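You operate a simulated robot arm through the tools that you are given. There is no shell and no other tool. Be economical: measure what you need, move in short steps, check, and stop when the job is done.

You are at the controls of a simulated two-armed robot. One attempt, no reset.

## Task
On the top of the steel bench under the drum, fold the teal cloth cover in half, so that it is half as long.

It is judged by the outcome, as a careful person would: the job done as asked, and still so three seconds after it is handed in. It fails if anything else is knocked over, pushed out of place, dropped, spilled or broken. Lids that push on must go on centred and level and be pressed home; caps that screw on are set level and turned clockwise until they are tight. Flat cloth is picked up by pressing the open fingertips on it (5 to 10 N) and closing them slowly along it; thin cloth reads only 2 to 8 mm in the jaws.

## Robot
Two 7-joint arms with two-finger parallel grippers on one trunk, on a base that drives. Base frame: it is fixed to the floor where the robot stands at the start and does not move with it; the origin is under the middle of the robot, x ahead of it, y to its left, z up. Units: mm, degrees, N and s.
The left shoulder is at the start at [70, 163, 1120], the right one opposite. With the tool pointing down near the work surface each hand reaches from about 400 to 880 mm from the robot's upright axis, wherever it stands, measured 20 degrees to its own side. Places, roughly: top of the steel bench under the drum [600, 100, 800]. Payload 3.43 kg a hand.
Tool frame (each hand has its own): the origin (TCP) lies between the finger pads and is the grasp point; the fingertips stand 34 mm ahead of it; z points along the fingers, y is the line along which they close. The gripper opens to 128 mm. The fingers are 24 mm wide and 12 mm thick; the gripper's body (48 by 130 mm) begins 96 mm behind the TCP.
Orientation is told as [roll, pitch, yaw] about the base's x, y, z axes, in that order, counted from this pose: with the fingers straight down and closing along the base's y, the tool's x points along the base's -x, its y along +y and its z along -z.

## Interface
- The arms move only by the tool play_rows. It takes "left_increments", "right_increments" or both (then of equal length, played together; a hand with none holds still); each is text: rows parted by semicolons, each of 7 numbers parted by spaces: the turn, a rotation vector about the tool's x, y, z in units of 90 degrees (1.0 is 90 degrees), then the shift along the tool's x, y, z in units of 200 mm (1.0 is 200 mm), then the finger opening in mm, from 0 to 128. In form: wx wy wz dx dy dz hand; .... A call has 1 to 8 rows; each row is the pose to reach, as a shift and turn from the pose commanded when the call began, along the tool's axes at that moment. A call with a number of a shift or a turn outside -1 to 1 is refused whole. A row lasts 0.2 s, in which the tool goes at most 50 mm and 8.6 degrees; a call with a longer step from one row to the next is refused whole, and so is a gripper value outside its range. Where a pose cannot be reached the arm comes as near as it can. A force on the tool above 40 N (or 10 N above the force at the start of the call, whichever is more), or a blocked arm, ends the call early, and 0.2 s more pass. The fingers move at their own pace (about 153 mm/s each) and stop on an object; they squeeze with about 29 N. The grip force told is the motor's: it shows also when the fingers shut on nothing. Time passes only in rows, and 0.2 s behind the last, so rows that repeat a pose let the fingers close. It gives the time, the measured TCP pose, the force on the tool (base axes), the opening and the grip force at its end, in the units of the frame above (readings bear some noise).
- Cameras (640 x 400 px; columns grow to the right, rows downward): "scene" is now at [133.7, 16.2, 1338.1]; the picture's right is [0.20, -0.98, -0.00], its down [-0.66, -0.13, -0.74] and it looks along [0.72, 0.15, -0.67] (base axes); focal length 260 px, centre (320, 200). "left" rides on the left gripper at [76, 11, -160] in its tool frame; the picture's right is [-0.15, 0.99, 0.00], its down [-0.88, -0.13, -0.46] and it looks along [-0.45, -0.07, 0.89] (tool axes); focal length 234 px, centre (320, 200). "right" rides on the right gripper at [76, -11, -160] in its tool frame; the picture's right is [0.15, 0.99, 0.00], its down [-0.88, 0.13, -0.46] and it looks along [-0.45, 0.07, 0.89] (tool axes); focal length 234 px, centre (320, 200). There is no depth. A picture from a camera that has moved, and an enlarged one, comes with that camera's place and axes in the base frame and with its lens.
- get_image(camera): a new picture of that camera. It takes no simulated time.
- slide_trunk(by): slides the trunk up (or, below 0, down) by that many mm; the arms and the scene camera ride with it, the base frame stays. It gives what a move gives, with no picture.
- steer(legs): drives the robot by 1 to 6 legs, each [ahead, left, turn to the left] in mm, mm and degrees, along the robot's own axes; the way and the turn of a leg run together, so that a leg with both is an arc; at most 1500 mm and 180 degrees a leg. The arms and the cameras ride along, it lands a little off, and it stops where it bumps. It gives what a move gives.
- head_to(pan, tilt): turns the head with the scene camera to pan (to the left, within 86 degrees either way) and tilt (down, from -29 to 69), counted from straight ahead of the robot. It gives what a move gives.
- enlarge(camera, box): a new picture of the part [left, top, right, bottom] of that camera's present view, enlarged. It takes no simulated time.
- finish_job(): hands the job in; it is judged then, once.

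Work in short steps. Places have to be worked out from the pictures, the camera data and where the tool is seen: move nearer, look again, correct. Check each grasp and each placing, and mend what went wrong. You have 120 turns and 88 pictures in all, those below and enlarged ones among them. Open the grippers and draw the arms clear of the work before you hand the job in, unless the task says otherwise; then end with one line.

The tools are called after "Request:" as name(argument=value, ...) on one line, values as JSON. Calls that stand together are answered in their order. play_rows: Moves the arms, as the interface text tells. Its arguments: {"type":"object","properties":{"left_increments":{"type":"string"},"right_increments":{"type":"string"}},"required":[]} The other tools are called the same way: slide_trunk (by) slides the trunk up or down; steer (legs) drives the base; head_to (pan, tilt) turns the head that bears the scene camera; get_image (camera) takes a picture; enlarge (camera, box) takes an enlarged picture of a part of a camera's view; finish_job () hands the job in.

At the start:

```text
clock: 0.0
left_ee_pos: [674.3, 282.6, 1043.4]
left_tcp_rot: [0.0, 0.0, 0.1]
left_force: [-0.1, -0.2, 0.4]
left_finger_gap: 127.7
left_gripper_force: 0.1
right_ee_pos: [620.2, -264.3, 1093.3]
right_tcp_rot: [0.0, 0.0, 0.0]
right_force: [-0.3, 0.7, 0.1]
right_finger_gap: 127.9
right_gripper_force: 0.1
trunk travel left (down, up): [-600.0, 340.0]
robot x, y, heading: [1.3, -0.9, 0.1]
head pan, tilt: [11.4, 42.4]
```

scene: 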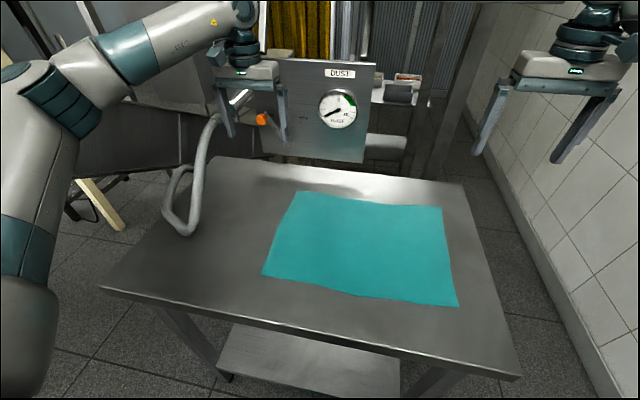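
right: 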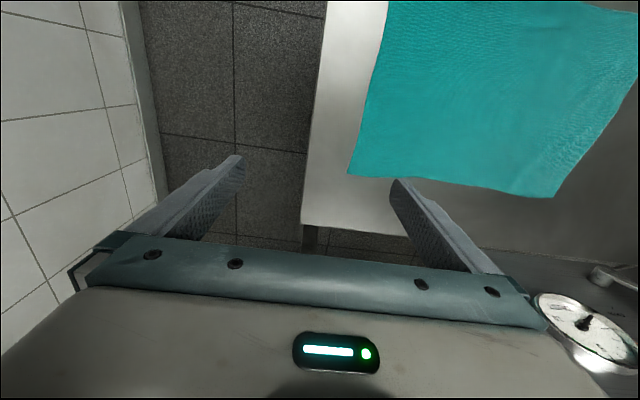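
left: 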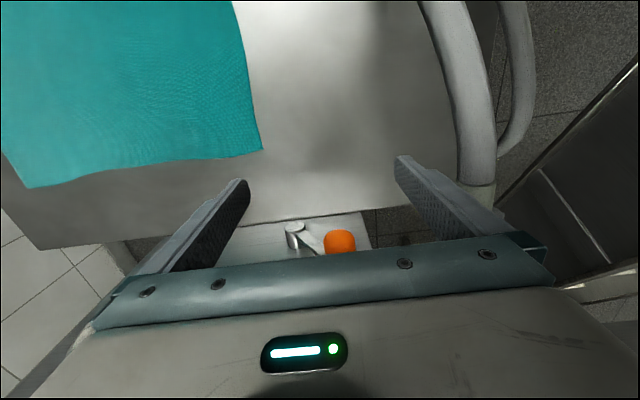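

The cloth spans about x 432–750, y −222–217, so its long side runs along y. I plan to fold the left edge over onto the right edge with both hands: left hand on the far corner, right hand on the near one. First I move the base right so both hands can reach everything.

Request:
steer(legs=[[0, -130, 0]])

Request:
get_image(camera="scene")

```text
clock: 1.3
left_ee_pos: [674.0, 149.4, 1043.1]
left_tcp_rot: [0.0, 0.0, -0.1]
left_force: [0.2, 0.6, 0.5]
left_finger_gap: 128.0
left_gripper_force: 0.1
right_ee_pos: [619.5, -396.0, 1092.9]
right_tcp_rot: [0.0, 0.0, -0.1]
right_force: [-0.4, -0.3, -0.8]
right_finger_gap: 128.1
right_gripper_force: 0.1
trunk travel left (down, up): [-600.0, 340.0]
robot x, y, heading: [0.2, -129.2, -0.2]
head pan, tilt: [11.4, 42.4]
```

```text
84 pictures are left
camera scene: at [133.6, -114.5, 1338.1], right [0.19, -0.98, 0.0], down [-0.66, -0.13, -0.74], along [0.72, 0.14, -0.67], focal length 260 px, centre (320, 200)
```

scene: 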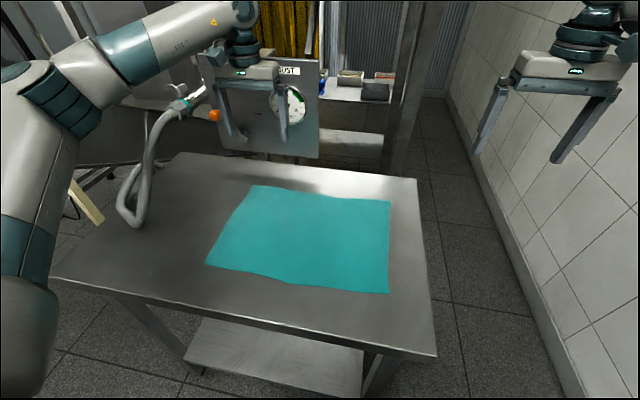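

The two views agree: A(far-left)≈(738,223), D(near-left)≈(434,221), B≈(748,−220), C≈(441,−213). I start turning both hands so the fingers close along x, and move the right hand left while high.

Request:
play_rows(left_increments="0 0 0.09 -0.02 0.04 0.02 100;0 0 0.18 -0.04 0.08 0.04 80;0 0 0.27 -0.06 0.12 0.06 60;0 0 0.36 -0.08 0.16 0.08 60;0 0 0.45 -0.1 0.2 0.1 60;0 0 0.54 -0.12 0.24 0.12 60;0 0 0.63 -0.14 0.28 0.14 60;0 0 0.72 -0.155 0.305 0.16 60", right_increments="0 0 -0.09 0.1 0.12 0.02 100;0 0 -0.18 0.2 0.24 0.04 80;0 0 -0.27 0.3 0.36 0.06 60;0 0 -0.36 0.4 0.5 0.08 60;0 0 -0.45 0.5 0.62 0.1 60;0 0 -0.54 0.6 0.75 0.12 60;0 0 -0.63 0.7 0.87 0.14 60;0 0 -0.72 0.8 1.0 0.16 60")

Request:
get_image(camera="scene")

```text
clock: 3.1
left_ee_pos: [604.0, 146.5, 1116.5]
left_tcp_rot: [-1.1, -2.9, -44.4]
left_force: [-1.8, -0.6, -0.8]
left_finger_gap: 59.9
left_gripper_force: 0.1
left hand out of reach, approached as far as the arm can: row 4, 5, 6, 7, 8
right_ee_pos: [454.6, -192.5, 1064.7]
right_tcp_rot: [-0.4, -0.1, 64.8]
right_force: [-0.9, 0.2, -0.1]
right_finger_gap: 59.8
right_gripper_force: 0.0
trunk travel left (down, up): [-600.0, 340.0]
robot x, y, heading: [1.4, -131.4, -0.2]
head pan, tilt: [11.4, 42.4]
```

```text
83 pictures are left
camera scene: at [128.2, -113.6, 1338.9], right [0.19, -0.98, 0.0], down [-0.66, -0.13, -0.74], along [0.73, 0.14, -0.67], focal length 260 px, centre (320, 200)
```

scene: 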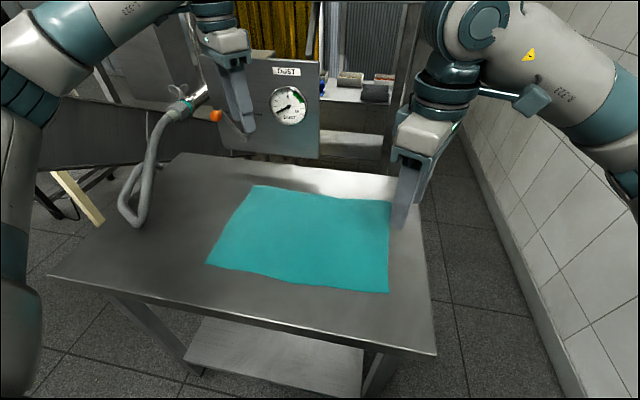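

The left hand stalled near yaw −44°, while the right is fine at +65°. I try the left hand lower and see whether the limit was reach or wrist, and carry the right on.

Request:
play_rows(left_increments="0 0 0 0 0 0.1 60;0 0 0 0 0 0.3 60;0 0 0 0 0 0.5 60;0 0 0 0 0 0.5 60", right_increments="0 0 -0.07 -0.12 0.05 0 60;0 0 -0.14 -0.25 0.1 0 60;0 0 -0.21 -0.37 0.15 0 60;0 0 -0.28 -0.5 0.2 0 60")

```text
clock: 4.1
left_ee_pos: [608.8, 141.3, 1016.5]
left_tcp_rot: [-1.1, -2.8, -44.5]
left_force: [-0.2, 0.2, 0.0]
left_finger_gap: 60.1
left_gripper_force: 0.2
right_ee_pos: [465.5, -87.2, 1059.1]
right_tcp_rot: [0.1, 0.0, 90.0]
right_force: [-0.5, 0.9, 0.3]
right_finger_gap: 60.0
right_gripper_force: 0.1
trunk travel left (down, up): [-600.0, 340.0]
robot x, y, heading: [1.9, -133.4, -0.1]
head pan, tilt: [11.4, 42.4]
```

Lowering worked. Now I test more rotation on the left at this height.

Request:
play_rows(left_increments="0 0 0.09 0 0 0 60;0 0 0.18 0 0 0 60;0 0 0.27 0 0 0 60;0 0 0.36 0 0 0 60;0 0 0.45 0 0 0 60;0 0 0.5 0 0 0 60")

```text
clock: 5.5
left_ee_pos: [442.7, 2.3, 938.7]
left_tcp_rot: [1.1, -2.3, -85.7]
left_force: [-0.6, 0.0, -0.1]
left_finger_gap: 59.9
left_gripper_force: 0.2
left hand out of reach, approached as far as the arm can: row 1, 2, 3, 4, 5, 6
right_ee_pos: [464.9, -84.1, 1058.7]
right_tcp_rot: [0.0, 0.2, 89.9]
right_force: [0.4, 1.3, 0.6]
right_finger_gap: 60.2
right_gripper_force: 0.1
trunk travel left (down, up): [-600.0, 340.0]
robot x, y, heading: [-0.6, -129.9, -0.1]
head pan, tilt: [11.4, 42.4]
```

The left wrist has a joint limit that way, and it traded position for rotation. I move the left hand away from the right and rotate it back the other way, toward positive yaw.

Request:
play_rows(left_increments="0 0 -0.05 0.15 0.1 -0.05 60;0 0 -0.13 0.3 0.25 -0.15 60;0 0 -0.22 0.45 0.4 -0.25 60;0 0 -0.31 0.6 0.55 -0.3 60;0 0 -0.4 0.75 0.7 -0.3 60;0 0 -0.49 0.85 0.85 -0.3 60;0 0 -0.58 0.95 1.0 -0.3 60;0 0 -0.67 0.95 1.0 -0.3 60")

Request:
play_rows(left_increments="0 0 -0.09 0 0 0 60;0 0 -0.18 0 0 0 60;0 0 -0.27 0 0 0 60;0 0 -0.36 0 0 0 60;0 0 -0.45 0 0 0 60;0 0 -0.54 0 0 0 60;0 0 -0.63 0 0 0 60;0 0 -0.72 0 0 0 60")

```text
clock: 7.3
left_ee_pos: [631.9, 207.7, 997.9]
left_tcp_rot: [-1.5, -2.1, -25.2]
left_force: [-0.5, -0.8, -0.1]
left_finger_gap: 60.1
left_gripper_force: 0.1
right_ee_pos: [465.2, -88.4, 1059.1]
right_tcp_rot: [0.0, 0.1, 89.9]
right_force: [0.2, -0.1, 0.6]
right_finger_gap: 59.8
right_gripper_force: 0.0
trunk travel left (down, up): [-600.0, 340.0]
robot x, y, heading: [1.3, -128.1, -0.1]
head pan, tilt: [11.4, 42.4]
```

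```text
clock: 9.1
left_ee_pos: [632.2, 208.1, 998.3]
left_tcp_rot: [-2.5, 0.3, 39.5]
left_force: [-0.5, -0.2, 0.9]
left_finger_gap: 59.8
left_gripper_force: 0.0
right_ee_pos: [465.3, -86.8, 1058.3]
right_tcp_rot: [0.0, -0.1, 89.8]
right_force: [-0.2, -0.1, -0.5]
right_finger_gap: 60.3
right_gripper_force: 0.0
trunk travel left (down, up): [-600.0, 340.0]
robot x, y, heading: [-1.7, -133.0, -0.2]
head pan, tilt: [11.4, 42.4]
```

Positive yaw works without strain. I continue the left to +90° and move the right toward the near-left corner.

Request:
play_rows(left_increments="0 0 -0.09 0 0 0 60;0 0 -0.18 0 0 0 60;0 0 -0.27 0 0 0 60;0 0 -0.36 0 0 0 60;0 0 -0.45 0 0 0 60;0 0 -0.56 0 0 0 60", right_increments="0 0 0 -0.15 0 0.05 60;0 0 0 -0.35 0 0.1 60;0 0 0 -0.55 0 0.15 60;0 0 0 -0.75 0 0.2 60;0 0 0 -0.9 0 0.25 60;0 0 0 -1 0 0.3 60")

Request:
get_image(camera="scene")

Request:
get_image(camera="left")

Request:
get_image(camera="right")

```text
refused: row 6 steps farther than a row can; nothing moved
```

```text
82 pictures are left
camera scene: at [133.5, -114.5, 1338.1], right [0.19, -0.98, 0.0], down [-0.66, -0.13, -0.74], along [0.72, 0.14, -0.67], focal length 260 px, centre (320, 200)
```

scene: 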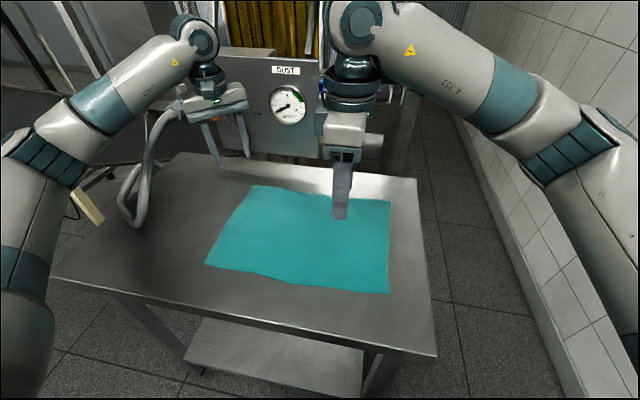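

```text
81 pictures are left
camera left: at [562.7, 174.8, 1157.4], right [-0.52, 0.86, -0.04], down [0.75, 0.48, 0.45], along [0.41, 0.2, -0.89], focal length 234 px, centre (320, 200)
```

left: 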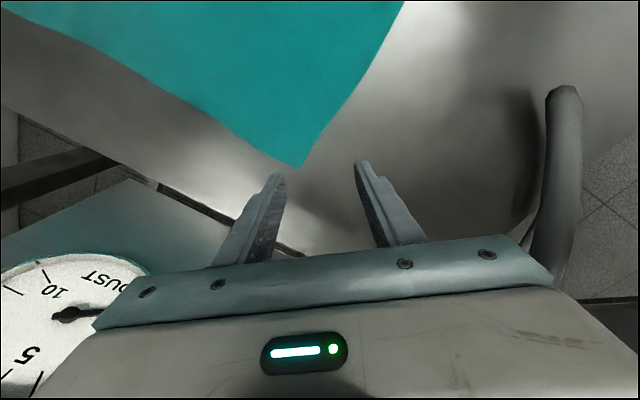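

```text
80 pictures are left
camera right: at [476.5, -162.7, 1218.1], right [-0.99, -0.14, 0.0], down [-0.13, 0.88, 0.46], along [-0.07, 0.45, -0.89], focal length 234 px, centre (320, 200)
```

right: 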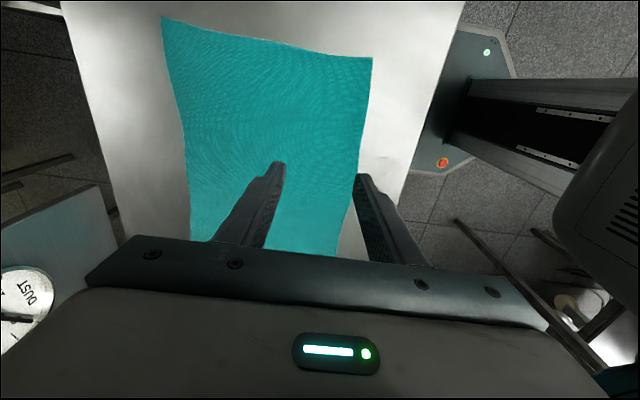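

Combining the left-wrist view with the two scene views, the surface is nearer z≈845 than 800. That puts the corners at A≈(687,200), D≈(409,200), B≈(697,−205), C≈(415,−199). I continue turning with smaller steps.

Request:
play_rows(left_increments="0 0 -0.09 0 0 0 60;0 0 -0.18 0 0 0 60;0 0 -0.27 0 0 0 60;0 0 -0.36 0 0 0 60;0 0 -0.45 0 0 0 60;0 0 -0.54 0 0 0 60;0 0 -0.56 0 0 0 60", right_increments="0 0 0 -0.15 0 0.05 60;0 0 0 -0.35 0 0.1 60;0 0 0 -0.55 0.05 0.15 60;0 0 0 -0.75 0.1 0.2 60;0 0 0 -0.9 0.1 0.25 60;0 0 0 -1 0.1 0.3 60;0 0 0 -1 0.1 0.3 60")

Request:
get_image(camera="scene")

Request:
get_image(camera="left")

Request:
get_image(camera="right")

```text
clock: 10.7
left_ee_pos: [632.8, 206.9, 997.9]
left_tcp_rot: [-1.4, 2.2, 89.9]
left_force: [-0.6, 0.5, -0.1]
left_finger_gap: 60.0
left_gripper_force: 0.1
right_ee_pos: [446.5, 110.2, 1000.8]
right_tcp_rot: [0.0, -0.1, 89.9]
right_force: [-0.9, -0.5, 0.0]
right_finger_gap: 59.9
right_gripper_force: 0.0
trunk travel left (down, up): [-600.0, 340.0]
robot x, y, heading: [-0.2, -132.5, -0.3]
head pan, tilt: [11.4, 42.4]
```

```text
79 pictures are left
camera scene: at [133.6, -115.1, 1338.2], right [0.19, -0.98, 0.0], down [-0.66, -0.13, -0.74], along [0.72, 0.14, -0.67], focal length 260 px, centre (320, 200)
```

scene: 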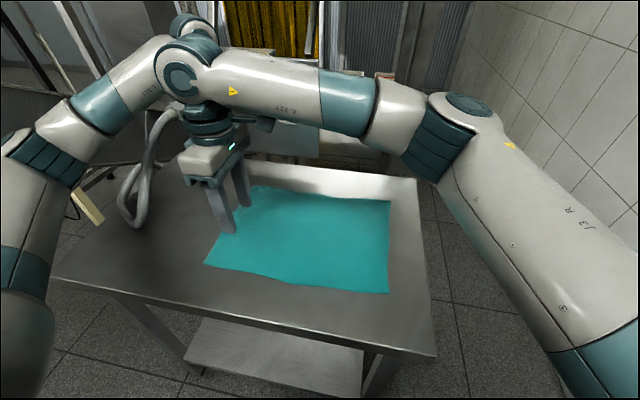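

```text
78 pictures are left
camera left: at [617.1, 138.0, 1160.3], right [-0.99, 0.15, -0.03], down [0.12, 0.9, 0.43], along [0.09, 0.42, -0.9], focal length 234 px, centre (320, 200)
```

left: 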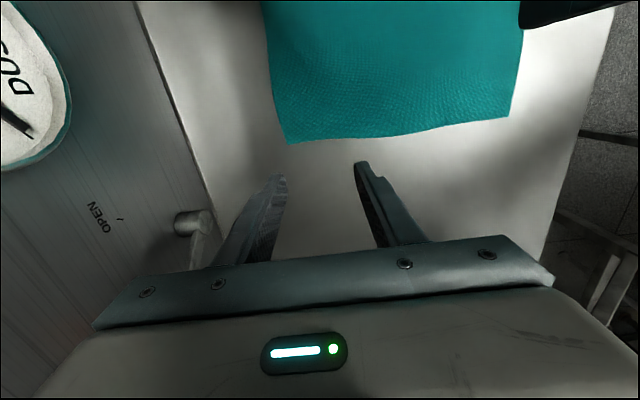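

```text
77 pictures are left
camera right: at [458.0, 34.6, 1159.8], right [-0.99, -0.14, 0.0], down [-0.13, 0.88, 0.46], along [-0.07, 0.45, -0.89], focal length 234 px, centre (320, 200)
```

right: 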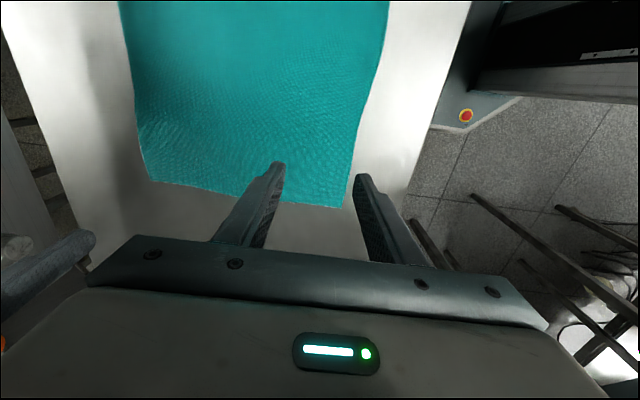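

With z≈845, all views agree on A≈(682,196) and D≈(398,203). Before gripping, I do a dry run in the air to check that both end poses, including the tilt, are reachable and don't collide.

Request:
play_rows(left_increments="0 0 0 0.12 -0.03 0 60;0 0 0 0.25 -0.06 0 60;0 0 0 0.37 -0.1 0 60;0 0 0 0.5 -0.13 0 60;0 0 0 0.62 -0.17 0 60;0 0 0 0.75 -0.2 0 60;0 0 0 0.87 -0.22 0 60;0 0 0 1 -0.25 0 60", right_increments="0 0 0 0.1 0.03 0 60;0 0 0 0.25 0.06 0 60;0 0 0 0.37 0.1 0 60;0 0 0 0.5 0.13 0 60;0 0 0 0.62 0.17 0 60;0 0 0 0.72 0.2 0 60;0 0 0 0.8 0.22 0 60;0 0 0 0.85 0.22 0 60")

Request:
play_rows(left_increments="0 -0.055 0 0.12 0 0 60;0 -0.11 0 0.25 0 0 60;0 -0.165 0 0.37 0 0 60;0 -0.22 0 0.5 0 0 60;0 -0.275 0 0.62 0 0 60;0 -0.33 0 0.75 0 0 60;0 -0.385 0 0.87 0 0 60;0 -0.44 0 0.97 0 0 60", right_increments="0 -0.055 0 0.1 0 0 60;0 -0.11 0 0.2 0 0 60;0 -0.165 0 0.3 0 0 60;0 -0.22 0 0.4 0 0 60;0 -0.275 0 0.5 0 0 60;0 -0.33 0 0.55 0 0 60;0 -0.385 0 0.6 0 0 60;0 -0.44 0 0.65 0 0 60")

Request:
get_image(camera="scene")

```text
clock: 12.5
left_ee_pos: [681.9, 4.5, 1007.4]
left_tcp_rot: [-1.3, 2.2, 89.8]
left_force: [-0.3, -0.5, 0.2]
left_finger_gap: 60.0
left_gripper_force: 0.0
right_ee_pos: [403.8, -61.1, 1001.2]
right_tcp_rot: [0.0, 0.0, 89.9]
right_force: [0.2, -0.5, 0.1]
right_finger_gap: 59.9
right_gripper_force: 0.1
trunk travel left (down, up): [-600.0, 340.0]
robot x, y, heading: [0.3, -130.4, 0.1]
head pan, tilt: [11.4, 42.4]
```

```text
clock: 14.3
left_ee_pos: [681.3, -186.8, 1014.2]
left_tcp_rot: [-1.5, -37.4, 90.9]
left_force: [0.3, 1.0, 0.4]
left_finger_gap: 59.9
left_gripper_force: 0.0
right_ee_pos: [400.8, -183.6, 1003.8]
right_tcp_rot: [-0.5, -38.6, 90.6]
right_force: [0.5, 0.1, -0.6]
right_finger_gap: 60.3
right_gripper_force: 0.0
right hand out of reach, approached as far as the arm can: row 8
trunk travel left (down, up): [-600.0, 340.0]
robot x, y, heading: [-2.3, -132.0, -0.1]
head pan, tilt: [11.4, 42.4]
```

```text
76 pictures are left
camera scene: at [134.9, -114.4, 1338.2], right [0.19, -0.98, 0.0], down [-0.66, -0.13, -0.74], along [0.72, 0.14, -0.67], focal length 260 px, centre (320, 200)
```

scene: 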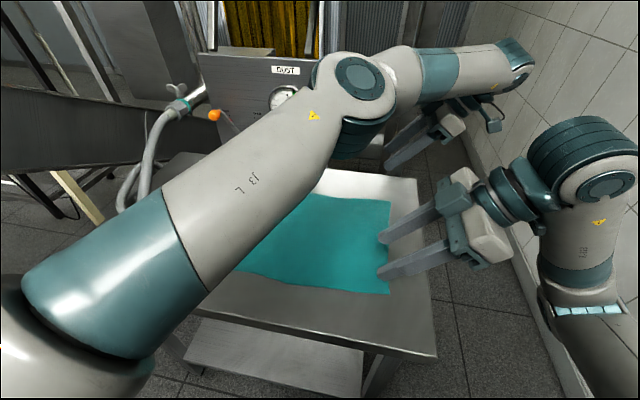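

Both end poses, including the tilt, are reachable without contact. I retrace the path back to the left edge.

Request:
play_rows(left_increments="0 0.055 0 -0.09 0 0.07 60;0 0.11 0 -0.18 0 0.14 60;0 0.165 0 -0.27 0 0.21 60;0 0.22 0 -0.36 0 0.29 60;0 0.275 0 -0.46 0 0.37 60;0 0.33 0 -0.56 0 0.44 60;0 0.385 0 -0.65 0 0.52 60;0 0.415 0 -0.74 0 0.59 60", right_increments="0 0.055 0 -0.09 0 0.07 60;0 0.11 0 -0.18 0 0.14 60;0 0.165 0 -0.27 0 0.21 60;0 0.22 0 -0.36 0 0.29 60;0 0.275 0 -0.46 0 0.37 60;0 0.33 0 -0.56 0 0.44 60;0 0.385 0 -0.65 0 0.52 60;0 0.43 0 -0.74 0 0.59 60")

Request:
play_rows(left_increments="0 0 0 -0.12 0 0 40;0 0 0 -0.25 0 0.03 40;0 0 0 -0.37 0 0.06 40;0 0 0 -0.5 0 0.1 40;0 0 0 -0.62 0 0.14 40;0 0 0 -0.75 0 0.18 40;0 0 0 -0.87 0 0.22 40;0 0 0 -0.93 0 0.25 40", right_increments="0 0 0 -0.12 0 0 40;0 0 0 -0.25 0 0.03 40;0 0 0 -0.37 0 0.06 40;0 0 0 -0.5 0 0.1 40;0 0 0 -0.62 0 0.14 40;0 0 0 -0.75 0 0.18 40;0 0 0 -0.87 0 0.22 40;0 0 0 -0.93 0 0.25 40")

```text
clock: 16.1
left_ee_pos: [680.9, 4.6, 1010.3]
left_tcp_rot: [-1.2, 0.1, 89.8]
left_force: [0.5, -0.1, 0.5]
left_finger_gap: 59.9
left_gripper_force: 0.0
right_ee_pos: [401.1, 5.2, 1003.6]
right_tcp_rot: [0.1, -0.7, 89.9]
right_force: [0.6, 0.0, -0.1]
right_finger_gap: 60.0
right_gripper_force: 0.0
trunk travel left (down, up): [-600.0, 340.0]
robot x, y, heading: [0.7, -129.1, -0.3]
head pan, tilt: [11.4, 42.4]
```

```text
clock: 17.9
left_ee_pos: [683.6, 189.4, 960.6]
left_tcp_rot: [-1.2, -0.1, 89.8]
left_force: [0.6, -0.1, 0.0]
left_finger_gap: 39.9
left_gripper_force: 0.1
right_ee_pos: [401.6, 166.0, 965.4]
right_tcp_rot: [0.0, -0.9, 89.8]
right_force: [0.9, -0.3, -0.5]
right_finger_gap: 39.8
right_gripper_force: 0.0
right hand out of reach, approached as far as the arm can: row 7, 8
trunk travel left (down, up): [-600.0, 340.0]
robot x, y, heading: [2.7, -132.4, -0.4]
head pan, tilt: [11.4, 42.4]
```

The right hand stops at y≈166, while the corner is at y≈200. I drive the base left by 50 mm, which brings both hands over the left edge.

Request:
steer(legs=[[0, 45, 0]])

Request:
get_image(camera="right")

Request:
get_image(camera="left")

```text
clock: 18.8
left_ee_pos: [683.2, 232.5, 962.0]
left_tcp_rot: [-1.3, -0.1, 89.7]
left_force: [-0.1, 0.5, 0.0]
left_finger_gap: 39.7
left_gripper_force: 0.0
right_ee_pos: [400.7, 212.2, 966.6]
right_tcp_rot: [0.0, -0.8, 89.8]
right_force: [0.2, 0.2, -0.6]
right_finger_gap: 40.0
right_gripper_force: 0.1
trunk travel left (down, up): [-600.0, 340.0]
robot x, y, heading: [-2.2, -85.0, -0.2]
head pan, tilt: [11.4, 42.4]
```

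```text
75 pictures are left
camera right: at [412.7, 133.4, 1123.9], right [-0.99, -0.14, 0.0], down [-0.13, 0.87, 0.47], along [-0.07, 0.47, -0.88], focal length 234 px, centre (320, 200)
```

right: 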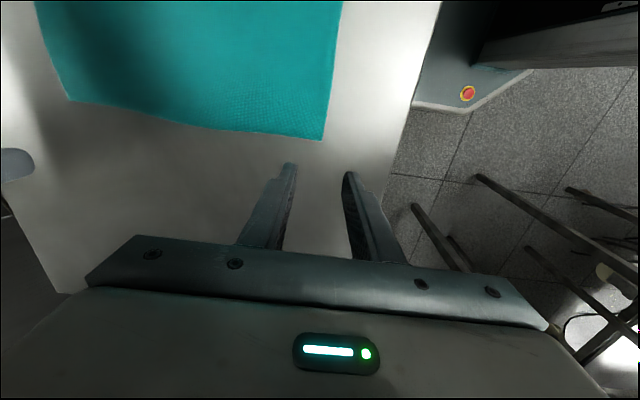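

```text
74 pictures are left
camera left: at [668.2, 158.1, 1120.4], right [-0.99, 0.15, -0.02], down [0.12, 0.88, 0.46], along [0.09, 0.45, -0.89], focal length 234 px, centre (320, 200)
```

left: 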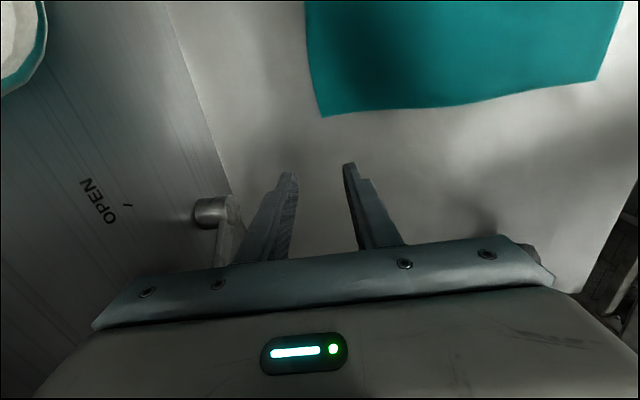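

The refined estimates are A≈(682,196), D≈(398,202) and surface z≈848. I bring the hands to about 35 mm inside the corners in x and 12 mm inside the edge in y, stopping just above the cloth.

Request:
play_rows(left_increments="0 0 0 0.07 0.06 0.06 40;0 0 0 0.15 0.12 0.15 40;0 0 0 0.22 0.18 0.25 40;0 0 0 0.22 0.18 0.35 40;0 0 0 0.22 0.18 0.35 40", right_increments="0 0 0 0.03 -0.05 0.08 40;0 0 0 0.07 -0.11 0.18 40;0 0 0 0.105 -0.165 0.28 40;0 0 0 0.105 -0.165 0.375 40;0 0 0 0.105 -0.165 0.375 40")

Request:
get_image(camera="right")

Request:
get_image(camera="left")

```text
clock: 20.0
left_ee_pos: [648.0, 187.3, 890.4]
left_tcp_rot: [-1.3, -0.1, 89.8]
left_force: [0.0, -0.3, -0.8]
left_finger_gap: 39.9
left_gripper_force: 0.0
right_ee_pos: [435.7, 189.6, 891.0]
right_tcp_rot: [0.0, -0.9, 89.8]
right_force: [-0.6, -1.0, 0.3]
right_finger_gap: 39.9
right_gripper_force: 0.0
trunk travel left (down, up): [-600.0, 340.0]
robot x, y, heading: [3.5, -87.3, -0.1]
head pan, tilt: [11.4, 42.4]
```

```text
73 pictures are left
camera right: at [446.4, 112.7, 1048.8], right [-0.99, -0.14, 0.0], down [-0.13, 0.87, 0.47], along [-0.06, 0.47, -0.88], focal length 234 px, centre (320, 200)
```

right: 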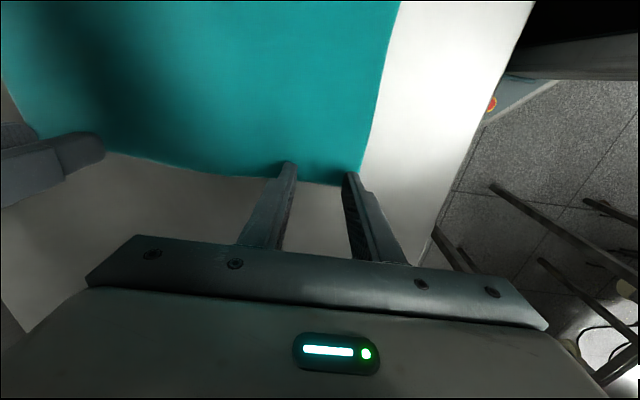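

```text
72 pictures are left
camera left: at [632.3, 113.2, 1049.8], right [-0.99, 0.15, -0.02], down [0.12, 0.88, 0.46], along [0.09, 0.45, -0.89], focal length 234 px, centre (320, 200)
```

left: 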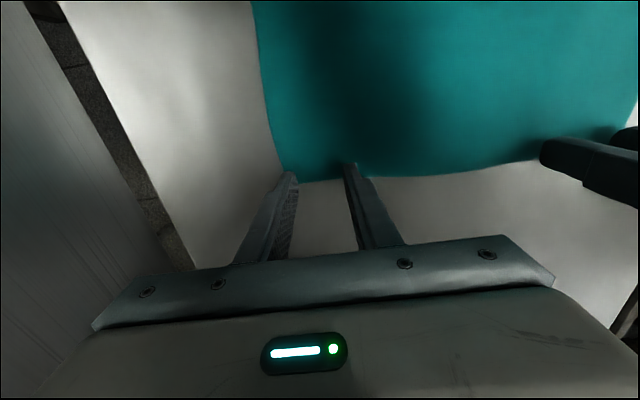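

The edge at A is at y≈190 and at D about 200. I shift the left hand 7 mm inward and lower both by about 8 mm to find contact.

Request:
play_rows(left_increments="0 0 0 0.035 0 0 40;0 0 0 0.035 0 0.02 40;0 0 0 0.035 0 0.04 40;0 0 0 0.035 0 0.04 40", right_increments="0 0 0 0.01 0 0 40;0 0 0 0.01 0 0.02 40;0 0 0 0.01 0 0.04 40;0 0 0 0.01 0 0.04 40")

```text
clock: 21.0
left_ee_pos: [648.5, 182.2, 885.5]
left_tcp_rot: [-1.6, 0.0, 89.7]
left_force: [1.5, 2.2, 23.0]
left_finger_gap: 38.5
left_gripper_force: 0.1
right_ee_pos: [434.5, 188.1, 884.9]
right_tcp_rot: [-0.2, -1.1, 89.8]
right_force: [4.6, 0.5, 19.2]
right_finger_gap: 38.9
right_gripper_force: 0.1
trunk travel left (down, up): [-600.0, 340.0]
robot x, y, heading: [1.7, -85.7, -0.1]
head pan, tilt: [11.4, 42.4]
```

Contact is made, but at about 20 N it is too hard. I ease both up by about 2.2 mm toward 8 N and check.

Request:
play_rows(left_increments="0 0 0 0 0 -0.012 40;0 0 0 0 0 -0.012 40", right_increments="0 0 0 0 0 -0.01 40;0 0 0 0 0 -0.01 40")

```text
clock: 21.6
left_ee_pos: [648.7, 182.4, 885.7]
left_tcp_rot: [-1.4, -0.1, 89.8]
left_force: [2.4, -1.2, 16.3]
left_finger_gap: 38.4
left_gripper_force: 0.0
right_ee_pos: [434.7, 188.7, 885.2]
right_tcp_rot: [-0.1, -1.0, 89.8]
right_force: [2.6, 1.8, 12.1]
right_finger_gap: 39.3
right_gripper_force: 0.1
trunk travel left (down, up): [-600.0, 340.0]
robot x, y, heading: [-0.7, -89.6, -0.3]
head pan, tilt: [11.4, 42.4]
```

Still 16 and 12 N, so I ease up a bit more, then close slowly.

Request:
play_rows(left_increments="0 0 0 0 0 -0.012 40;0 0 0 0 0 -0.012 40", right_increments="0 0 0 0 0 -0.006 40;0 0 0 0 0 -0.006 40")

Request:
play_rows(left_increments="0 0 0 0 0 0 34;0 0 0 0 0 0 29;0 0 0 0 0 0 24;0 0 0 0 0 0 19;0 0 0 0 0 0 14;0 0 0 0 0 0 9;0 0 0 0 0 0 4;0 0 0 0 0 0 0", right_increments="0 0 0 0 0 0 34;0 0 0 0 0 0 29;0 0 0 0 0 0 24;0 0 0 0 0 0 19;0 0 0 0 0 0 14;0 0 0 0 0 0 9;0 0 0 0 0 0 4;0 0 0 0 0 0 0")

Request:
get_image(camera="right")

Request:
get_image(camera="left")

```text
clock: 22.2
left_ee_pos: [648.7, 182.2, 885.8]
left_tcp_rot: [-1.2, -0.1, 89.8]
left_force: [-0.5, 0.6, 2.0]
left_finger_gap: 40.1
left_gripper_force: 0.1
right_ee_pos: [433.7, 189.1, 885.3]
right_tcp_rot: [0.1, -0.9, 89.8]
right_force: [0.0, -1.0, 7.3]
right_finger_gap: 39.8
right_gripper_force: 0.1
trunk travel left (down, up): [-600.0, 340.0]
robot x, y, heading: [-3.3, -85.9, -0.4]
head pan, tilt: [11.4, 42.4]
```

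```text
clock: 24.0
left_ee_pos: [647.7, 183.1, 887.1]
left_tcp_rot: [-1.3, -0.1, 89.7]
left_force: [-0.2, 0.1, 0.4]
left_finger_gap: 0.0
left_gripper_force: 29.0
right_ee_pos: [434.8, 189.3, 886.0]
right_tcp_rot: [0.0, -0.9, 89.9]
right_force: [0.7, 0.0, 2.7]
right_finger_gap: 6.4
right_gripper_force: 29.0
trunk travel left (down, up): [-600.0, 340.0]
robot x, y, heading: [0.8, -90.8, -0.1]
head pan, tilt: [11.4, 42.4]
```

```text
71 pictures are left
camera right: at [445.9, 111.3, 1043.5], right [-0.99, -0.14, 0.0], down [-0.13, 0.87, 0.47], along [-0.07, 0.46, -0.88], focal length 234 px, centre (320, 200)
```

right: 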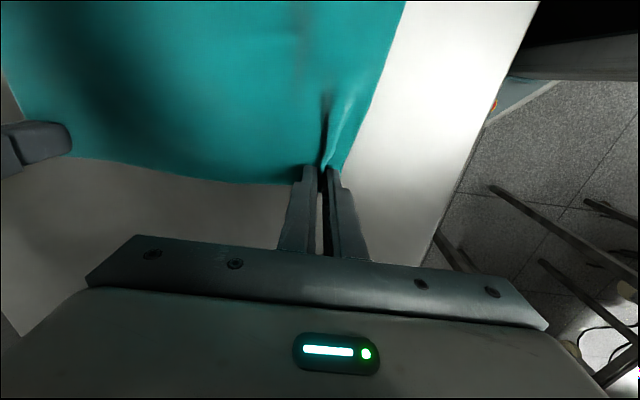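

```text
70 pictures are left
camera left: at [633.7, 107.3, 1046.0], right [-0.99, 0.15, -0.02], down [0.12, 0.88, 0.46], along [0.09, 0.45, -0.89], focal length 234 px, centre (320, 200)
```

left: 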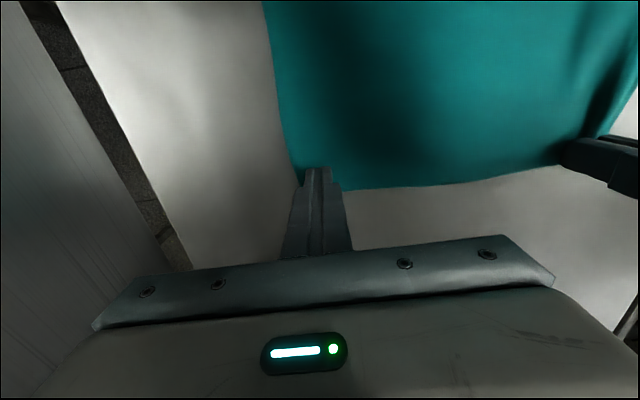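

The right hand holds cloth at 6.4 mm. The left pressed too lightly and closed on nothing. I lift the left slightly, reopen it, and look.

Request:
play_rows(left_increments="0 0 0 0 0 -0.03 0;0 0 0 0 0 -0.06 10;0 0 0 0 0 -0.06 40;0 0 0 0 0 -0.06 40")

Request:
get_image(camera="left")

```text
clock: 25.0
left_ee_pos: [649.1, 182.4, 899.0]
left_tcp_rot: [-1.3, -0.1, 89.7]
left_force: [0.5, -0.6, 0.5]
left_finger_gap: 40.0
left_gripper_force: 0.0
right_ee_pos: [435.5, 189.6, 885.2]
right_tcp_rot: [0.0, -0.9, 89.8]
right_force: [-0.3, 0.2, 2.8]
right_finger_gap: 6.4
right_gripper_force: 29.4
trunk travel left (down, up): [-600.0, 340.0]
robot x, y, heading: [-1.3, -89.3, -0.2]
head pan, tilt: [11.4, 42.4]
```

```text
69 pictures are left
camera left: at [633.9, 107.5, 1058.2], right [-0.99, 0.15, -0.02], down [0.12, 0.88, 0.46], along [0.09, 0.45, -0.89], focal length 234 px, centre (320, 200)
```

left: 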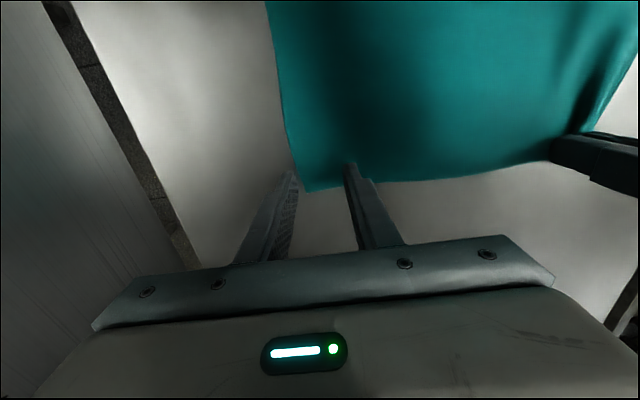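

Corner A is now at about (667,202). I shift the left hand to stay about 37 mm inside it and press again, aiming for 8 N.

Request:
play_rows(left_increments="0 0 0 -0.03 0.095 0 40;0 0 0 -0.03 0.095 0.04 40;0 0 0 -0.03 0.095 0.068 40;0 0 0 -0.03 0.095 0.068 40")

```text
clock: 26.0
left_ee_pos: [630.6, 187.9, 887.6]
left_tcp_rot: [-1.4, -0.1, 89.8]
left_force: [-0.2, 0.5, 8.1]
left_finger_gap: 39.6
left_gripper_force: 0.0
right_ee_pos: [434.0, 189.2, 886.2]
right_tcp_rot: [0.0, -0.9, 89.8]
right_force: [-0.6, 0.1, 0.8]
right_finger_gap: 6.5
right_gripper_force: 29.1
trunk travel left (down, up): [-600.0, 340.0]
robot x, y, heading: [-2.3, -88.5, -0.1]
head pan, tilt: [11.4, 42.4]
```

8 N on the left. I close slowly while pressing on very slightly.

Request:
play_rows(left_increments="0 0 0 0 0 0.002 34;0 0 0 0 0 0.003 29;0 0 0 0 0 0.004 24;0 0 0 0 0 0.005 19;0 0 0 0 0 0.005 14;0 0 0 0 0 0.005 9;0 0 0 0 0 0.005 4;0 0 0 0 0 0.005 0")

Request:
get_image(camera="left")

```text
clock: 27.8
left_ee_pos: [627.8, 188.9, 886.2]
left_tcp_rot: [-1.2, -0.1, 89.7]
left_force: [-20.6, -2.1, 18.3]
left_finger_gap: 2.4
left_gripper_force: 29.3
right_ee_pos: [434.7, 188.8, 887.2]
right_tcp_rot: [-0.2, -0.9, 89.7]
right_force: [17.5, 1.3, 0.1]
right_finger_gap: 6.5
right_gripper_force: 29.3
trunk travel left (down, up): [-600.0, 340.0]
robot x, y, heading: [1.4, -87.3, -0.5]
head pan, tilt: [11.4, 42.4]
```

```text
68 pictures are left
camera left: at [612.8, 113.0, 1044.5], right [-0.99, 0.15, -0.02], down [0.12, 0.88, 0.46], along [0.09, 0.45, -0.89], focal length 234 px, centre (320, 200)
```

left: 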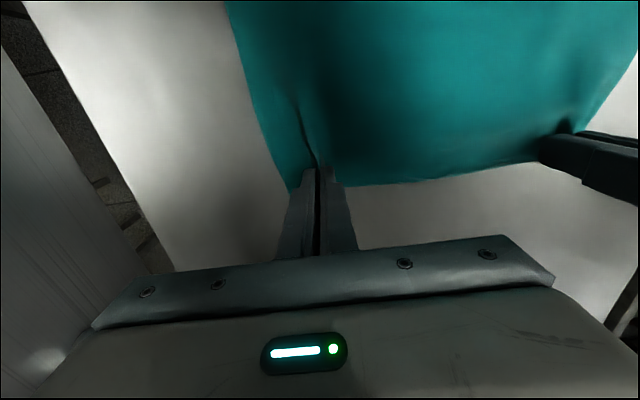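

Both hands now hold cloth, with some tension along x between them. I relax that by 5 mm and lift both 30 mm to test the grips.

Request:
play_rows(left_increments="0 0 0 0 0.03 -0.02 0;0 0 0 0 0.03 -0.06 0;0 0 0 0 0.03 -0.1 0;0 0 0 0 0.03 -0.15 0", right_increments="0 0 0 0 0 -0.02 0;0 0 0 0 0 -0.06 0;0 0 0 0 0 -0.1 0;0 0 0 0 0 -0.15 0")

Request:
get_image(camera="left")

Request:
get_image(camera="right")

```text
clock: 28.8
left_ee_pos: [622.8, 188.0, 915.1]
left_tcp_rot: [-1.3, -0.1, 89.9]
left_force: [-7.7, -0.2, -0.3]
left_finger_gap: 2.1
left_gripper_force: 28.8
right_ee_pos: [435.0, 188.1, 915.6]
right_tcp_rot: [0.1, -1.0, 89.9]
right_force: [7.7, -0.3, 0.2]
right_finger_gap: 4.9
right_gripper_force: 28.9
trunk travel left (down, up): [-600.0, 340.0]
robot x, y, heading: [-0.4, -88.9, -0.3]
head pan, tilt: [11.4, 42.4]
```

```text
67 pictures are left
camera left: at [607.6, 112.7, 1072.9], right [-0.99, 0.15, -0.02], down [0.12, 0.88, 0.46], along [0.09, 0.45, -0.89], focal length 234 px, centre (320, 200)
```

left: 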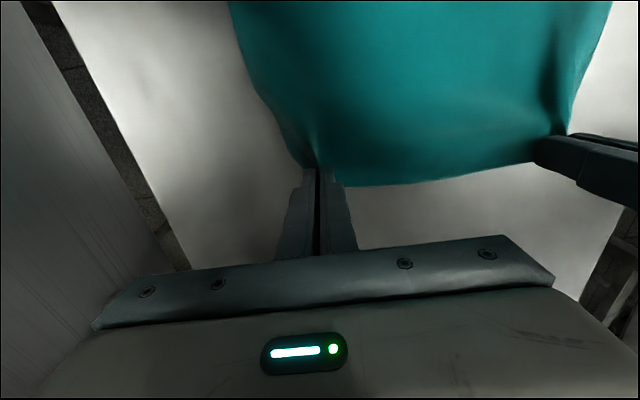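

```text
66 pictures are left
camera right: at [445.2, 110.3, 1073.9], right [-0.99, -0.14, 0.0], down [-0.13, 0.87, 0.47], along [-0.07, 0.46, -0.88], focal length 234 px, centre (320, 200)
```

right: 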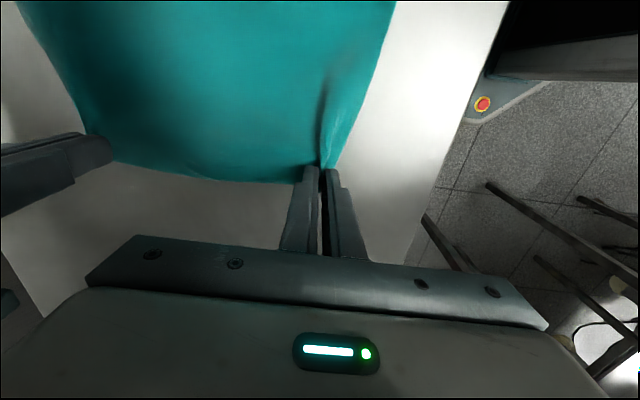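

Both grips are firm. I lift and carry the edge in an arc toward the middle.

Request:
play_rows(left_increments="0 0 0 0.04 0 -0.2 0;0 0 0 0.115 0 -0.33 0;0 0 0 0.2 0 -0.42 0;0 0 0 0.3 0 -0.5 0;0 0 0 0.415 0 -0.57 0;0 0 0 0.54 0 -0.62 0;0 0 0 0.665 0 -0.64 0;0 0 0 0.79 0 -0.64 0", right_increments="0 0 0 0.04 0 -0.2 0;0 0 0 0.115 0 -0.33 0;0 0 0 0.2 0 -0.42 0;0 0 0 0.3 0 -0.5 0;0 0 0 0.415 0 -0.57 0;0 0 0 0.54 0 -0.62 0;0 0 0 0.665 0 -0.64 0;0 0 0 0.79 0 -0.64 0")

Request:
get_image(camera="scene")

```text
clock: 30.6
left_ee_pos: [619.8, 28.4, 1042.2]
left_tcp_rot: [-1.2, -0.1, 89.7]
left_force: [-6.4, -1.3, -0.6]
left_finger_gap: 2.3
left_gripper_force: 29.1
right_ee_pos: [433.9, 29.1, 1041.1]
right_tcp_rot: [0.0, -1.0, 89.9]
right_force: [7.0, 0.1, 0.7]
right_finger_gap: 2.6
right_gripper_force: 28.9
trunk travel left (down, up): [-600.0, 340.0]
robot x, y, heading: [-0.7, -86.2, -0.1]
head pan, tilt: [11.4, 42.4]
```

```text
65 pictures are left
camera scene: at [133.9, -72.5, 1338.2], right [0.19, -0.98, 0.0], down [-0.66, -0.13, -0.74], along [0.72, 0.14, -0.67], focal length 260 px, centre (320, 200)
```

scene: 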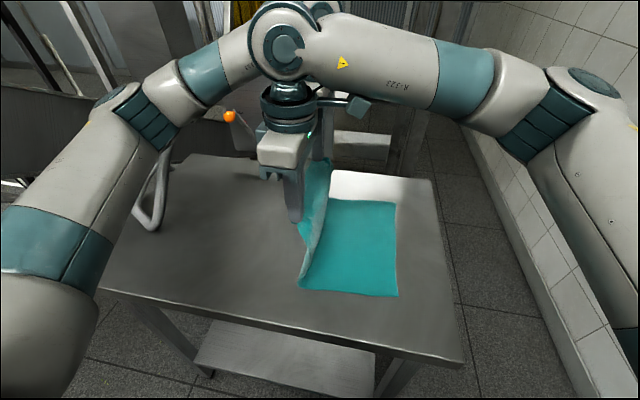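

The fold is going nicely. The right edge now looks to be at y≈−178, so the cloth slid about 20 mm left and I'll aim for that. I shift the base 40 mm right for reach, which also carries the edge along.

Request:
steer(legs=[[0, -40, 0]])

Request:
play_rows(left_increments="0 -0.05 0 0.1 0 0 0;0 -0.1 0 0.19 0 0.02 0;0 -0.15 0 0.28 0 0.06 0;0 -0.2 0 0.37 0 0.11 0;0 -0.25 0 0.45 0 0.17 0;0 -0.31 0 0.53 0 0.24 0;0 -0.37 0 0.6 0 0.32 0;0 -0.42 0 0.65 0 0.4 0", right_increments="0 -0.05 0 0.1 0 0 0;0 -0.1 0 0.19 0 0.02 0;0 -0.15 0 0.28 0 0.06 0;0 -0.2 0 0.37 0 0.11 0;0 -0.25 0 0.45 0 0.17 0;0 -0.31 0 0.53 0 0.24 0;0 -0.37 0 0.6 0 0.32 0;0 -0.42 0 0.65 0 0.4 0")

Request:
get_image(camera="scene")

Request:
get_image(camera="right")

Request:
get_image(camera="left")

```text
clock: 31.5
left_ee_pos: [620.4, -7.0, 1041.1]
left_tcp_rot: [-1.3, 0.0, 89.8]
left_force: [-6.4, -0.2, 0.1]
left_finger_gap: 2.0
left_gripper_force: 29.4
right_ee_pos: [433.5, -6.2, 1040.8]
right_tcp_rot: [0.0, -0.9, 89.8]
right_force: [6.0, -0.2, 0.4]
right_finger_gap: 2.5
right_gripper_force: 29.3
trunk travel left (down, up): [-600.0, 340.0]
robot x, y, heading: [0.1, -125.7, -0.2]
head pan, tilt: [11.4, 42.4]
```

```text
clock: 33.3
left_ee_pos: [618.2, -140.4, 962.4]
left_tcp_rot: [-1.6, -38.0, 90.7]
left_force: [-17.6, -1.5, 0.2]
left_finger_gap: 2.5
left_gripper_force: 29.3
right_ee_pos: [426.6, -142.6, 972.7]
right_tcp_rot: [-1.3, -33.2, 89.8]
right_force: [16.1, 0.4, -0.3]
right_finger_gap: 2.7
right_gripper_force: 28.9
right hand out of reach, approached as far as the arm can: row 7, 8
trunk travel left (down, up): [-600.0, 340.0]
robot x, y, heading: [4.0, -124.9, -0.5]
head pan, tilt: [11.4, 42.4]
```

```text
64 pictures are left
camera scene: at [131.3, -112.9, 1338.4], right [0.19, -0.98, 0.0], down [-0.66, -0.13, -0.74], along [0.73, 0.15, -0.67], focal length 260 px, centre (320, 200)
```

scene: 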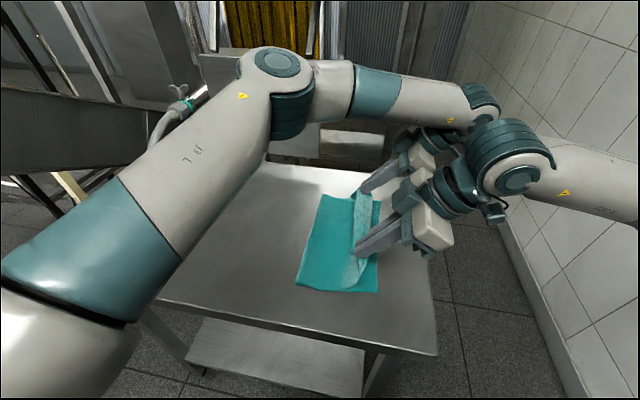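

```text
63 pictures are left
camera right: at [433.2, -292.1, 1064.6], right [-0.99, -0.11, -0.1], down [-0.14, 0.49, 0.86], along [-0.04, 0.87, -0.5], focal length 234 px, centre (320, 200)
```

right: 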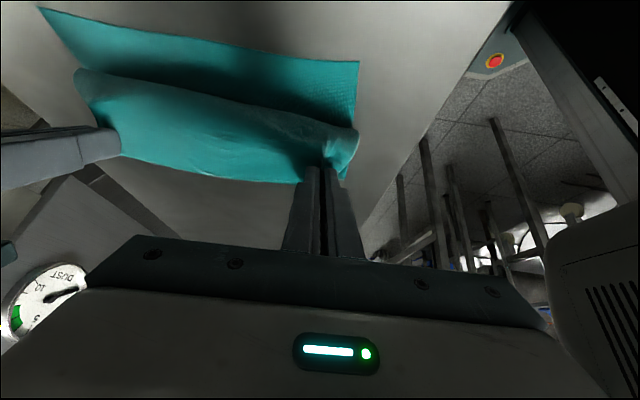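

```text
62 pictures are left
camera left: at [604.7, -297.1, 1039.9], right [-0.99, 0.12, 0.07], down [0.11, 0.41, 0.9], along [0.08, 0.9, -0.42], focal length 234 px, centre (320, 200)
```

left: 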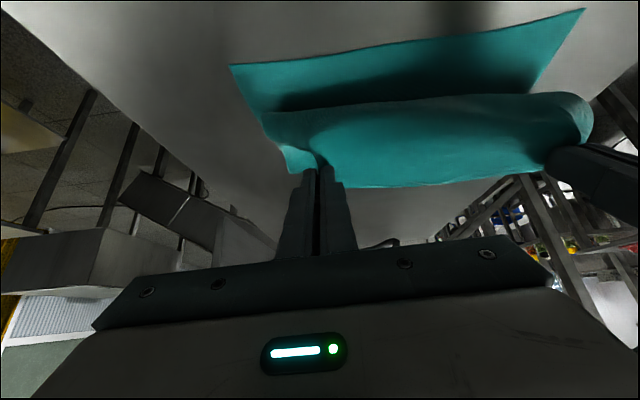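

The wrist view places the lower right edge at y≈−174. The right wrist is near its limit at 33° tilt, which is enough. I bring the tips over y≈−162 and lower them to about 20 mm above the cloth.

Request:
play_rows(left_increments="0 0 0 0.09 0.005 0.02 0;0 0 0 0.18 0.01 0.05 0;0 0 0 0.27 0.015 0.08 0;0 0 0 0.362 0.025 0.112 0;0 0 0 0.362 0.025 0.112 0", right_increments="0 0 0 0.09 -0.005 0.05 0;0 0 0 0.18 -0.01 0.1 0;0 0 0 0.27 -0.015 0.15 0;0 0 0 0.356 -0.02 0.2 0;0 0 0 0.356 -0.02 0.2 0")

Request:
get_image(camera="right")

Request:
get_image(camera="left")

```text
clock: 34.0
left_ee_pos: [613.7, -161.2, 920.2]
left_tcp_rot: [-0.2, -38.0, 90.0]
left_force: [-32.5, 9.4, 3.2]
left_finger_gap: 1.8
left_gripper_force: 28.7
right_ee_pos: [405.6, -98.5, 950.1]
right_tcp_rot: [-1.7, -37.3, 95.4]
right_force: [33.5, -8.7, -3.1]
right_finger_gap: 2.2
right_gripper_force: 29.0
right hand out of reach, approached as far as the arm can: row 2
trunk travel left (down, up): [-600.0, 340.0]
robot x, y, heading: [1.0, -126.4, -0.3]
head pan, tilt: [11.4, 42.4]
stopped in row 3 (left hand): the force on the tool passed its limit (the readings are from after the stop); the commanded pose is now the measured one
```

```text
61 pictures are left
camera right: at [426.5, -252.8, 1031.7], right [-0.98, -0.19, -0.11], down [-0.18, 0.41, 0.89], along [-0.13, 0.89, -0.44], focal length 234 px, centre (320, 200)
```

right: 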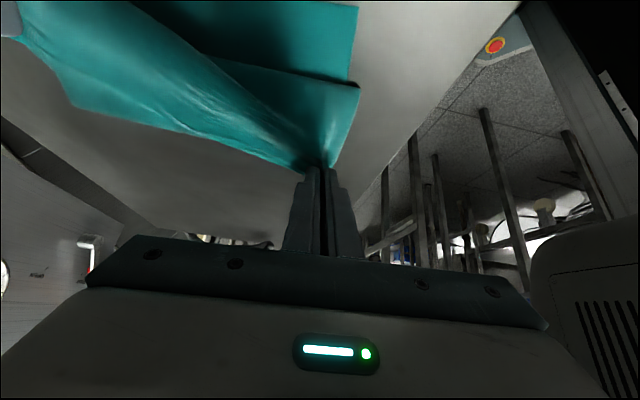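

```text
60 pictures are left
camera left: at [602.1, -318.6, 999.0], right [-0.99, 0.12, 0.09], down [0.13, 0.41, 0.9], along [0.07, 0.9, -0.42], focal length 234 px, centre (320, 200)
```

left: 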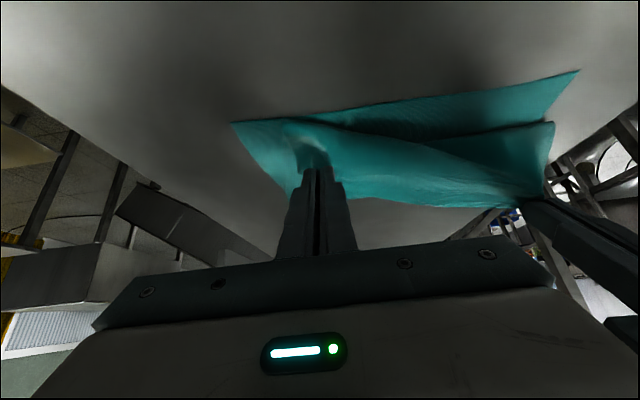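

The right arm hit a joint limit near the robot while tilted, jumped back and tugged the cloth. I untilt the right hand toward vertical and bring it back alongside the left.

Request:
play_rows(right_increments="0 0.07 0 0.03 -0.02 -0.01 0;0 0.14 0 0.07 -0.04 -0.02 0;0 0.21 0 0.12 -0.06 -0.03 0;0 0.28 0 0.18 -0.08 -0.04 0;0 0.33 0 0.23 -0.1 -0.05 0;0 0.33 0 0.28 -0.11 -0.058 0")

Request:
get_image(camera="right")

```text
clock: 35.4
left_ee_pos: [617.0, -166.7, 920.4]
left_tcp_rot: [-0.8, -38.2, 90.2]
left_force: [0.6, -0.5, 0.2]
left_finger_gap: 1.5
left_gripper_force: 28.6
right_ee_pos: [427.5, -152.2, 926.6]
right_tcp_rot: [-0.9, -7.9, 94.9]
right_force: [0.0, -0.4, 0.6]
right_finger_gap: 2.4
right_gripper_force: 28.7
trunk travel left (down, up): [-600.0, 340.0]
robot x, y, heading: [1.4, -125.3, 0.0]
head pan, tilt: [11.4, 42.4]
```

```text
59 pictures are left
camera right: at [443.9, -247.4, 1073.4], right [-0.97, -0.23, -0.04], down [-0.21, 0.79, 0.57], along [-0.1, 0.56, -0.82], focal length 234 px, centre (320, 200)
```

right: 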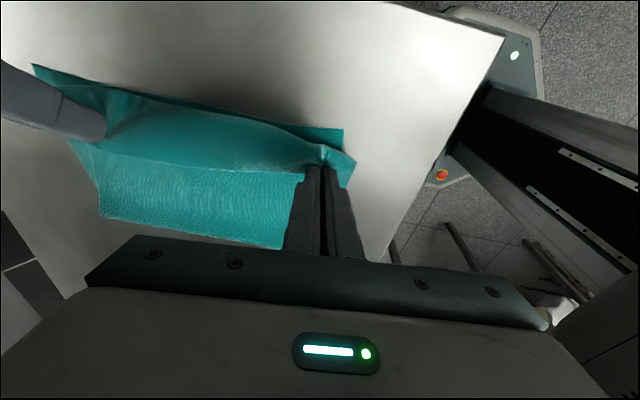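

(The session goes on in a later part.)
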